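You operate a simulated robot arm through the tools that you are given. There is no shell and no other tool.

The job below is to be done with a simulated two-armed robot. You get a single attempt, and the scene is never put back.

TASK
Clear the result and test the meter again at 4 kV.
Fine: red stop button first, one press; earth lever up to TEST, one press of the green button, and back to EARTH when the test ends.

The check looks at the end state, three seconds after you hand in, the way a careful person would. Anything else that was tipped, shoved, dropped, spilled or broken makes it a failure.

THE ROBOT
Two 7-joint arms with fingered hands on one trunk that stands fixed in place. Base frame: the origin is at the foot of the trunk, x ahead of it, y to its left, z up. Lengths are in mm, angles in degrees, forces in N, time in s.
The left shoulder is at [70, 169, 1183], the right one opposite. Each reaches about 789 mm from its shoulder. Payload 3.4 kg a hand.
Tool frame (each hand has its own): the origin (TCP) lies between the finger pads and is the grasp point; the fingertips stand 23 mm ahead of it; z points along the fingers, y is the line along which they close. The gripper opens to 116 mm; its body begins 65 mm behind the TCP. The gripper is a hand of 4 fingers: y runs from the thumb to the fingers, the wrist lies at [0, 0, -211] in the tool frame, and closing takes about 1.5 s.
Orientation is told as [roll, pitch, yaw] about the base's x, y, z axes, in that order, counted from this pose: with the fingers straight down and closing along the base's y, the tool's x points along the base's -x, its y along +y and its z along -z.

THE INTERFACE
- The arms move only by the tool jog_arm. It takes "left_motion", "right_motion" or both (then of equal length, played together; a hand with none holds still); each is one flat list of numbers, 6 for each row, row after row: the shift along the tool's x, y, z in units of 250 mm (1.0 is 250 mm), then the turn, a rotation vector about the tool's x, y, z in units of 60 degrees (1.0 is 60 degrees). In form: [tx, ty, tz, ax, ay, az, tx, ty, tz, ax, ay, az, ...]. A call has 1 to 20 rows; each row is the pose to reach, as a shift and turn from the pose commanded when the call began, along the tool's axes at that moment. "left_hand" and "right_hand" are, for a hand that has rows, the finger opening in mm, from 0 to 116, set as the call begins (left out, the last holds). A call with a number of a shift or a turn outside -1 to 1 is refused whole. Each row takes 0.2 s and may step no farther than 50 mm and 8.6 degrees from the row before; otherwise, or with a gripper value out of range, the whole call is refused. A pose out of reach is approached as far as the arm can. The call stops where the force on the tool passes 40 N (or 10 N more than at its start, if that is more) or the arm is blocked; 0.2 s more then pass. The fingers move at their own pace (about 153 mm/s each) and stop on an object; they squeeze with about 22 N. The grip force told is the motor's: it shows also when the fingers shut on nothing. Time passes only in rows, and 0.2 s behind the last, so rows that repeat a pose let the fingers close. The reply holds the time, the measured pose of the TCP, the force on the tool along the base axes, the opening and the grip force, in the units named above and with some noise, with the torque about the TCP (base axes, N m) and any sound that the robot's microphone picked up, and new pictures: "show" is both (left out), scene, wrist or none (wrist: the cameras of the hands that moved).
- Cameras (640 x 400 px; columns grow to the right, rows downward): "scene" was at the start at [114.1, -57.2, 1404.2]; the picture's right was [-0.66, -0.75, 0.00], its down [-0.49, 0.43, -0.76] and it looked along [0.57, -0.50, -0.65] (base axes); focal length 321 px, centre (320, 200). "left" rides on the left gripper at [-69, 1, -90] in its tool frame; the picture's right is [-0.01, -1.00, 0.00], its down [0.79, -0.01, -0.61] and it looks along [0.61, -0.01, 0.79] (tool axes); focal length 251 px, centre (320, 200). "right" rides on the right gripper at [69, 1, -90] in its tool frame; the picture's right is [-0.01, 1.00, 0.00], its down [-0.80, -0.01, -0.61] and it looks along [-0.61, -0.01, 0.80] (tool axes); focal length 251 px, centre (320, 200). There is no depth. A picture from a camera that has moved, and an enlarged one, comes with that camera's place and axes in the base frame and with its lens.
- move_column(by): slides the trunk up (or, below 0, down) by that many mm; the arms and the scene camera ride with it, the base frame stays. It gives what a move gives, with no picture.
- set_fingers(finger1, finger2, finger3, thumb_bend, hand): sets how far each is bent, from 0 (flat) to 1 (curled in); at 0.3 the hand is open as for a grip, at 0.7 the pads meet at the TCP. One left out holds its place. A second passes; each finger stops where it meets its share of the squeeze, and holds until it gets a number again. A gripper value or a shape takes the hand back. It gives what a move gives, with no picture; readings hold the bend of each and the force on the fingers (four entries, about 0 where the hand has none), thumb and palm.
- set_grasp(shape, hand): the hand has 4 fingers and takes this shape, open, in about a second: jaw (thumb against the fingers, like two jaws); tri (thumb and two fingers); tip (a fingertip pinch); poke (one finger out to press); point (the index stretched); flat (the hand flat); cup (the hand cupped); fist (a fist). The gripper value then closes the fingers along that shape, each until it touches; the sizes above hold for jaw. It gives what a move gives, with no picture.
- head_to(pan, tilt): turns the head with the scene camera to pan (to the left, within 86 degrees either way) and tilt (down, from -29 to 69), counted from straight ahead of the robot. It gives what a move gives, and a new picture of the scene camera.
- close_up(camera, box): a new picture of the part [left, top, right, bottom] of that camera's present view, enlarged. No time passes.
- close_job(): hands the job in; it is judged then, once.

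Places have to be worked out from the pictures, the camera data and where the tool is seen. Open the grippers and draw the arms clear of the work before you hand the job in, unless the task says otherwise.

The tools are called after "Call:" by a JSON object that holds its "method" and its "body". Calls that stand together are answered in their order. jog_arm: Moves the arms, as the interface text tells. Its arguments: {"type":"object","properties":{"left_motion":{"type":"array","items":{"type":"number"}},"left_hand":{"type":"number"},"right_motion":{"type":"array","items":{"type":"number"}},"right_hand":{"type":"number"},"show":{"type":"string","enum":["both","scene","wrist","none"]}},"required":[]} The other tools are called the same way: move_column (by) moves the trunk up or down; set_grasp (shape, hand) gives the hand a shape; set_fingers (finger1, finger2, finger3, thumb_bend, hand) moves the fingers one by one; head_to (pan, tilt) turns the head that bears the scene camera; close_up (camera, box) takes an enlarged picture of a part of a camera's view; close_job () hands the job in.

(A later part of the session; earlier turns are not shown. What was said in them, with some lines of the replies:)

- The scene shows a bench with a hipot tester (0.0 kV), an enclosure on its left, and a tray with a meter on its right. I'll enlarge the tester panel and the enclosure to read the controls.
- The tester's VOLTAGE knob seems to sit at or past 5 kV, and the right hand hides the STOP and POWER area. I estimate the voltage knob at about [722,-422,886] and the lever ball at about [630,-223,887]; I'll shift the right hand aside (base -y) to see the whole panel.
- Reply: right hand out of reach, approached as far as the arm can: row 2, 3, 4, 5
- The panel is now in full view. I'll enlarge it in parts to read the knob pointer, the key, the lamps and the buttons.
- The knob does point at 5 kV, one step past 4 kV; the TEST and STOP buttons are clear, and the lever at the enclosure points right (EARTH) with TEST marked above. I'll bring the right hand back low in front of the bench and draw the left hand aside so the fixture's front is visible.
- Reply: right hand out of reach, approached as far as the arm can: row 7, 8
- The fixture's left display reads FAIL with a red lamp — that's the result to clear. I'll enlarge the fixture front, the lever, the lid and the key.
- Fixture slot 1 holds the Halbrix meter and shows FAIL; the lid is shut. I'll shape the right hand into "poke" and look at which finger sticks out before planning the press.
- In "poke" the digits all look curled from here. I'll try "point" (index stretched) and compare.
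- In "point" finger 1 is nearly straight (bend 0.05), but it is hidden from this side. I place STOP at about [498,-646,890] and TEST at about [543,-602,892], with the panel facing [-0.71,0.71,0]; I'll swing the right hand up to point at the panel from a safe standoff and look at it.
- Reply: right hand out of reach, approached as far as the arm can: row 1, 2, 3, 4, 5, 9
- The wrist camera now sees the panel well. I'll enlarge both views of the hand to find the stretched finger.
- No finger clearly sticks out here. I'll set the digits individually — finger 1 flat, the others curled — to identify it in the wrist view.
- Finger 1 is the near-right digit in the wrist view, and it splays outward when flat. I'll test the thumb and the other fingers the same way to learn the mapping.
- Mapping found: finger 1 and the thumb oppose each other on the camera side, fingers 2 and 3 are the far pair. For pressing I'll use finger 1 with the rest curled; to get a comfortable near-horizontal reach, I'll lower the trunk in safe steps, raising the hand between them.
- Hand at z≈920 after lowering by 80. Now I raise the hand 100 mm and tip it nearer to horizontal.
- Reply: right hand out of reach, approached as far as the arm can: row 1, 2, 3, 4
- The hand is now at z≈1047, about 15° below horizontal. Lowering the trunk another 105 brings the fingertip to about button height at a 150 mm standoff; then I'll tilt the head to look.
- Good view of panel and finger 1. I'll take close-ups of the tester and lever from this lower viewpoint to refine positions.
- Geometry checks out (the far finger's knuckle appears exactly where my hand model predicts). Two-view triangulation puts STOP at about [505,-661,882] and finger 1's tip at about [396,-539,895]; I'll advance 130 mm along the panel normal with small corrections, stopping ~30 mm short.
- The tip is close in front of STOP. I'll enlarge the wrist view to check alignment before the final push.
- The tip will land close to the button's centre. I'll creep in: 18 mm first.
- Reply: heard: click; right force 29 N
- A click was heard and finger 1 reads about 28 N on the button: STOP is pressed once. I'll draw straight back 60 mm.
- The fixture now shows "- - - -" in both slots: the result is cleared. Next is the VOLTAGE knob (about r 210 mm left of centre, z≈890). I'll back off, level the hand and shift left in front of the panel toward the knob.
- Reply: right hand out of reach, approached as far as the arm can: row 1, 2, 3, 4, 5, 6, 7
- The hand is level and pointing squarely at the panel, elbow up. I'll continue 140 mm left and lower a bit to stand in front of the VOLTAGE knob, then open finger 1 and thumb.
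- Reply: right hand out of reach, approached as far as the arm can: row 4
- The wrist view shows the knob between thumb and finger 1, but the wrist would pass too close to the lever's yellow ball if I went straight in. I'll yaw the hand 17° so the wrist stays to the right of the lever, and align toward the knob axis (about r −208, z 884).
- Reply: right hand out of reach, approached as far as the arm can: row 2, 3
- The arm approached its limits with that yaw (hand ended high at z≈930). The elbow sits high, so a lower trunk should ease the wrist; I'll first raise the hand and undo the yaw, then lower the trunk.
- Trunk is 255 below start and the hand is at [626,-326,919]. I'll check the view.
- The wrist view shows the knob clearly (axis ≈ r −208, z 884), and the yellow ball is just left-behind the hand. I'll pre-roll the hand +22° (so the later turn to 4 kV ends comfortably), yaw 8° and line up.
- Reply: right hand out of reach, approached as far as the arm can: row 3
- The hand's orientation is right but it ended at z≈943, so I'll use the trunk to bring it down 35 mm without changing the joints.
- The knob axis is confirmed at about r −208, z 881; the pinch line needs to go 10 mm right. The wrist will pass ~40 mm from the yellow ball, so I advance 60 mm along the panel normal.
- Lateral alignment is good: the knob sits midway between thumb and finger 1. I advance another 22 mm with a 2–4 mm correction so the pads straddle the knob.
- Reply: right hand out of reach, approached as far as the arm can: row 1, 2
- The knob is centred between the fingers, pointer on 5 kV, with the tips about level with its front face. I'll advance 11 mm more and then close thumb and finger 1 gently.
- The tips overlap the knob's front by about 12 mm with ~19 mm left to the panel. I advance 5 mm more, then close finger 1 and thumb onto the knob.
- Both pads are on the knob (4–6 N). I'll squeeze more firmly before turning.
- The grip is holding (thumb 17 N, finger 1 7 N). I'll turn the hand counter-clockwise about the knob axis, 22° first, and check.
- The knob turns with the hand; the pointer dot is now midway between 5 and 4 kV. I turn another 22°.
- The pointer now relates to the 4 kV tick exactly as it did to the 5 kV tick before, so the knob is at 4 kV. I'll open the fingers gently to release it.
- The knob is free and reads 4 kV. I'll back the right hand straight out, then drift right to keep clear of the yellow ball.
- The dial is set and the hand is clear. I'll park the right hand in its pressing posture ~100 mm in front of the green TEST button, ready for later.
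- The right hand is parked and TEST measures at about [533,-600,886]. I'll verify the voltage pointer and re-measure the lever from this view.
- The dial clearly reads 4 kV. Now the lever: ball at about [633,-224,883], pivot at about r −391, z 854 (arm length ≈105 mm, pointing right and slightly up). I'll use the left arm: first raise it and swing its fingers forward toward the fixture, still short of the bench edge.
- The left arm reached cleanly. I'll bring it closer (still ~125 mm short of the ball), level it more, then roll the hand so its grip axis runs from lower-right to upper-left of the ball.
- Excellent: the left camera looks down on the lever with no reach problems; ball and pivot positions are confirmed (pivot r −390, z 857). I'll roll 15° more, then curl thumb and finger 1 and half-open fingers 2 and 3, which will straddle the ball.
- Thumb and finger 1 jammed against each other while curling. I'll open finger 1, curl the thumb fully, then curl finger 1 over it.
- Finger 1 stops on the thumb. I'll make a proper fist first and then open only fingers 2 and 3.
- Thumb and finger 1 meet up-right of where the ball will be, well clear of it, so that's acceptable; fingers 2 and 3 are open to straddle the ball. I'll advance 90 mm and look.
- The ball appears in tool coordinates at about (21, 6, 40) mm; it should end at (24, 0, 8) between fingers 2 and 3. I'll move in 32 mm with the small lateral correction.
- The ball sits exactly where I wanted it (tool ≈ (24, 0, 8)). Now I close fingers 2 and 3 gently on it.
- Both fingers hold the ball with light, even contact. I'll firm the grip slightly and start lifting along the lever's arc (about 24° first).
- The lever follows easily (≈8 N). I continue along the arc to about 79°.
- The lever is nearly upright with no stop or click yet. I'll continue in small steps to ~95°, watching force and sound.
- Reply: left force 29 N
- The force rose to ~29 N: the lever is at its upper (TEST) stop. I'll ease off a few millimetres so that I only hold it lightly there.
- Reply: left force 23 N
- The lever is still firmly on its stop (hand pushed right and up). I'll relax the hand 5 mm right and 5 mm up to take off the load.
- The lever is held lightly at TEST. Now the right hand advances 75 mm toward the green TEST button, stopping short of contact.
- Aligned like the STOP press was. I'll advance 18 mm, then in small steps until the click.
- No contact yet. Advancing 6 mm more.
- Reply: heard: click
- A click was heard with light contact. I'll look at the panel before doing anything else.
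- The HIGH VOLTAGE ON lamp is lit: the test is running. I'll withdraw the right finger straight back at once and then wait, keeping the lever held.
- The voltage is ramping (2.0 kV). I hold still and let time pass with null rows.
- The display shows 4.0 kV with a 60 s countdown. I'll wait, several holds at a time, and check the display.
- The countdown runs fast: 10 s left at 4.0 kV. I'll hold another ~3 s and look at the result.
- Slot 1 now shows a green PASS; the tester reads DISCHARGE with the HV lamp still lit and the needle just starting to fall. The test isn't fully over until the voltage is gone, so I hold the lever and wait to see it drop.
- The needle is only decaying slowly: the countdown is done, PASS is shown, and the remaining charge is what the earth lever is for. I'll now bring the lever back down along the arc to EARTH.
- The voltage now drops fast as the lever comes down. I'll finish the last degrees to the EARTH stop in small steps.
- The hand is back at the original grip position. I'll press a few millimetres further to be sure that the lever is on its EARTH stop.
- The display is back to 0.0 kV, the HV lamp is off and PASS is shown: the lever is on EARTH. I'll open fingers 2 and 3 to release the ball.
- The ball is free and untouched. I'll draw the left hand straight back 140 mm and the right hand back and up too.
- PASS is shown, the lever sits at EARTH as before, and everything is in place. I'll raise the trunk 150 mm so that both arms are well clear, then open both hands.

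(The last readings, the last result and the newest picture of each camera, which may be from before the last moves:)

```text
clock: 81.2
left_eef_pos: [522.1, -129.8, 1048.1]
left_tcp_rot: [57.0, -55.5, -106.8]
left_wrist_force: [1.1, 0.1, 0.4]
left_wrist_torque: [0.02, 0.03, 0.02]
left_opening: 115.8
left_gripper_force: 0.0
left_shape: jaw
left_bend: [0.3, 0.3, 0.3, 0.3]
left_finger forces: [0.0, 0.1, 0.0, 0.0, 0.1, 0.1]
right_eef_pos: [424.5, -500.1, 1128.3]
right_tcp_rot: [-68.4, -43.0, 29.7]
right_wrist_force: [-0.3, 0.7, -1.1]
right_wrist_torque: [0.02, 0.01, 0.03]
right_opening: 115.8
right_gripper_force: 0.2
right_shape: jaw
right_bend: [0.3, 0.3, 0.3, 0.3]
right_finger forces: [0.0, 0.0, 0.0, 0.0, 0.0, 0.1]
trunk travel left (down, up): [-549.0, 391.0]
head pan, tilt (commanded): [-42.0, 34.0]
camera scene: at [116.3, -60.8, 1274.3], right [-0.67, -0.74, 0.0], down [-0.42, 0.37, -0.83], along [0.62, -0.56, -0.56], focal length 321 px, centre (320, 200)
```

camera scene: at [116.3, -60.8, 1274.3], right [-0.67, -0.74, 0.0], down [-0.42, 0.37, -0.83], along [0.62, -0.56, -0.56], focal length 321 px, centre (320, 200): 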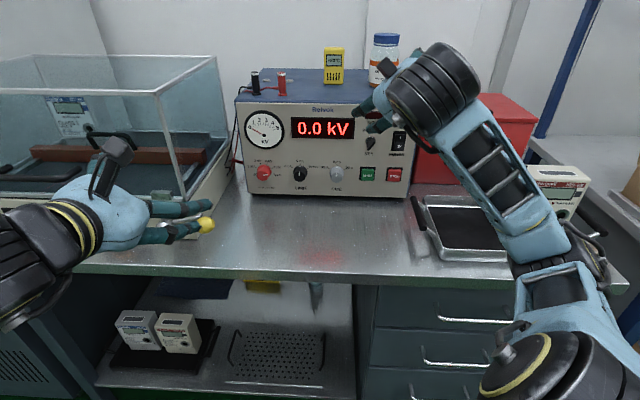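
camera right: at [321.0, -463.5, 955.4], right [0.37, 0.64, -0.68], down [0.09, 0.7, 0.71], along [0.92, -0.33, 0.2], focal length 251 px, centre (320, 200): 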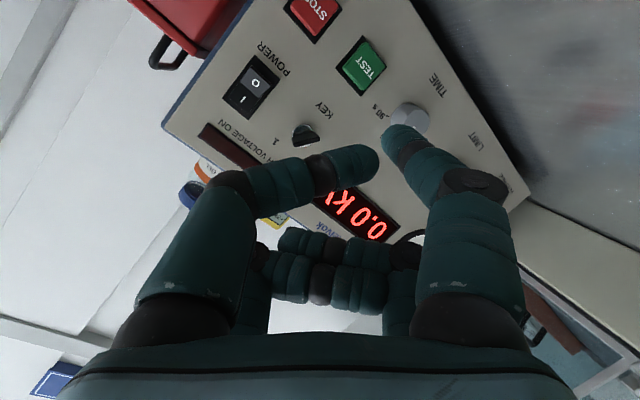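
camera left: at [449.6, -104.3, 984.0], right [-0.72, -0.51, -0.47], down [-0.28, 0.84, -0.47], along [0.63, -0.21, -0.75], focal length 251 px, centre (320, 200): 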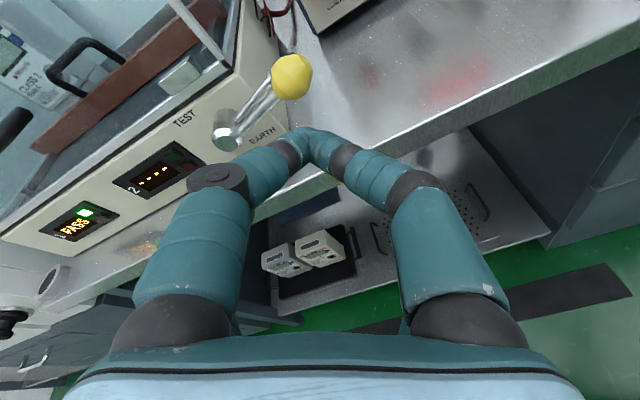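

All is as it should be; both hands are open. I'll pull both arms a bit further back from the work and take a final look.

Call:
{"method": "jog_arm", "body": {"left_motion": [0.028, -0.016, -0.102, 0, 0, 0, 0.056, -0.031, -0.203, 0, 0, 0, 0.084, -0.047, -0.305, 0, 0, 0], "right_motion": [0.01, 0.01, -0.051, 0, 0, 0, 0.02, 0.02, -0.103, 0, 0, 0, 0.031, 0.031, -0.154, 0, 0, 0], "show": "scene"}}

Call:
{"method": "close_up", "body": {"camera": "scene", "box": [220, 80, 440, 210]}}

Call:
{"method": "close_up", "body": {"camera": "left", "box": [0, 0, 640, 400]}}

```text
clock: 82.0
left_eef_pos: [465.5, -71.3, 1049.9]
left_tcp_rot: [57.0, -55.4, -106.8]
left_wrist_force: [0.7, 0.8, -0.1]
left_wrist_torque: [0.02, 0.0, 0.02]
left_opening: 115.7
left_gripper_force: 0.0
left_shape: jaw
left_bend: [0.3, 0.3, 0.3, 0.3]
left_finger forces: [0.0, 0.0, 0.0, 0.0, 0.0, 0.0]
right_eef_pos: [395.4, -470.8, 1129.7]
right_tcp_rot: [-68.5, -43.0, 29.7]
right_wrist_force: [-0.4, -0.9, 0.1]
right_wrist_torque: [-0.04, 0.01, -0.02]
right_opening: 116.0
right_gripper_force: 0.0
right_shape: jaw
right_bend: [0.3, 0.3, 0.3, 0.3]
right_finger forces: [0.1, 0.0, 0.0, 0.0, 0.0, 0.0]
trunk travel left (down, up): [-549.0, 391.0]
head pan, tilt (commanded): [-42.0, 34.0]
camera scene: at [115.6, -59.9, 1274.4], right [-0.67, -0.74, 0.0], down [-0.41, 0.37, -0.83], along [0.62, -0.56, -0.56], focal length 321 px, centre (320, 200)
```

scene: 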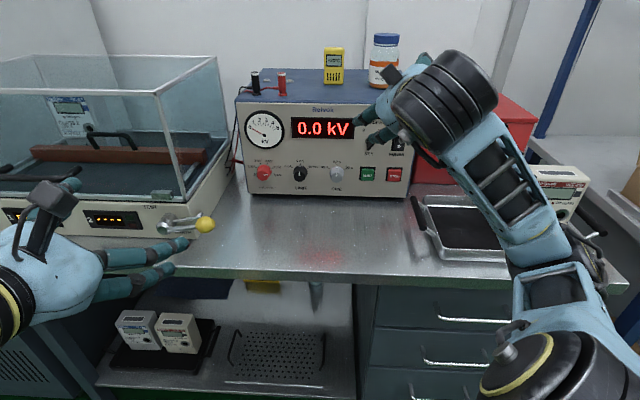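

```text
2.91 times, centred on (330, 145) of scene
camera zoom: at [115.6, -59.9, 1274.4], right [-0.67, -0.74, 0.0], down [-0.41, 0.37, -0.83], along [0.62, -0.56, -0.56], focal length 933 px, centre (291, 360)
```

zoom: 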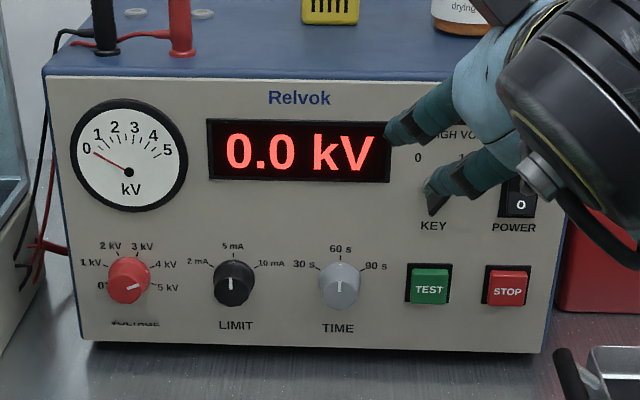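

```text
1.00 times, centred on (320, 200) of left (not enlarged: the box is as wide or as high as the picture)
camera zoom: at [393.0, -48.1, 1134.8], right [-0.72, -0.51, -0.47], down [-0.28, 0.84, -0.47], along [0.63, -0.21, -0.75], focal length 251 px, centre (320, 200)
```

zoom: 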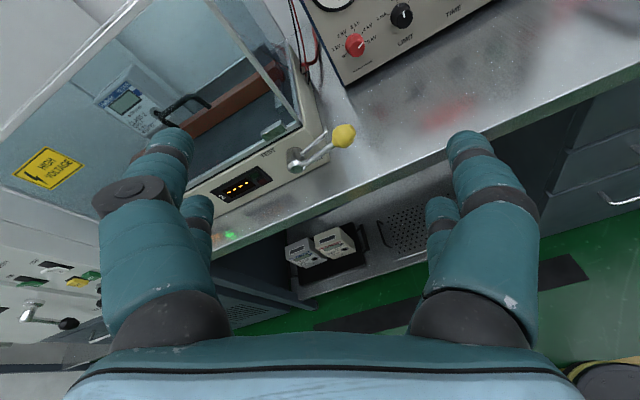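

Final state: PASS shown, 0.0 kV, HV lamp off, voltage knob at 4 kV, lever at EARTH, hands open and clear, nothing else disturbed. I hand the job in.

Call:
{"method": "close_job", "body": {}}

```text
The job is handed in.
```

I cleared the FAIL result and re-tested the meter at 4 kV. It passed: slot 1 now shows PASS with the green lamp.

1. **Stop:** I pressed the red STOP button once, and the display cleared to "- - - -".
2. **Voltage:** The knob was at 5 kV, so I turned it to 4 kV before starting.
3. **Test:** I raised the earth lever to its TEST stop and held it there. One press of the green button started the test. The tester reached 4.0 kV and counted down from 60 s.
4. **Earth:** After PASS appeared, the tester showed DISCHARGE and the needle was falling only slowly. I then brought the lever back to EARTH. The display now reads 0.0 kV and the HIGH VOLTAGE ON lamp is off.

Both hands are open and drawn back from the bench. Nothing else on the bench looked moved in the last pictures. While gripping the knob, the right thumb lightly touched the tester panel (about 6 N).
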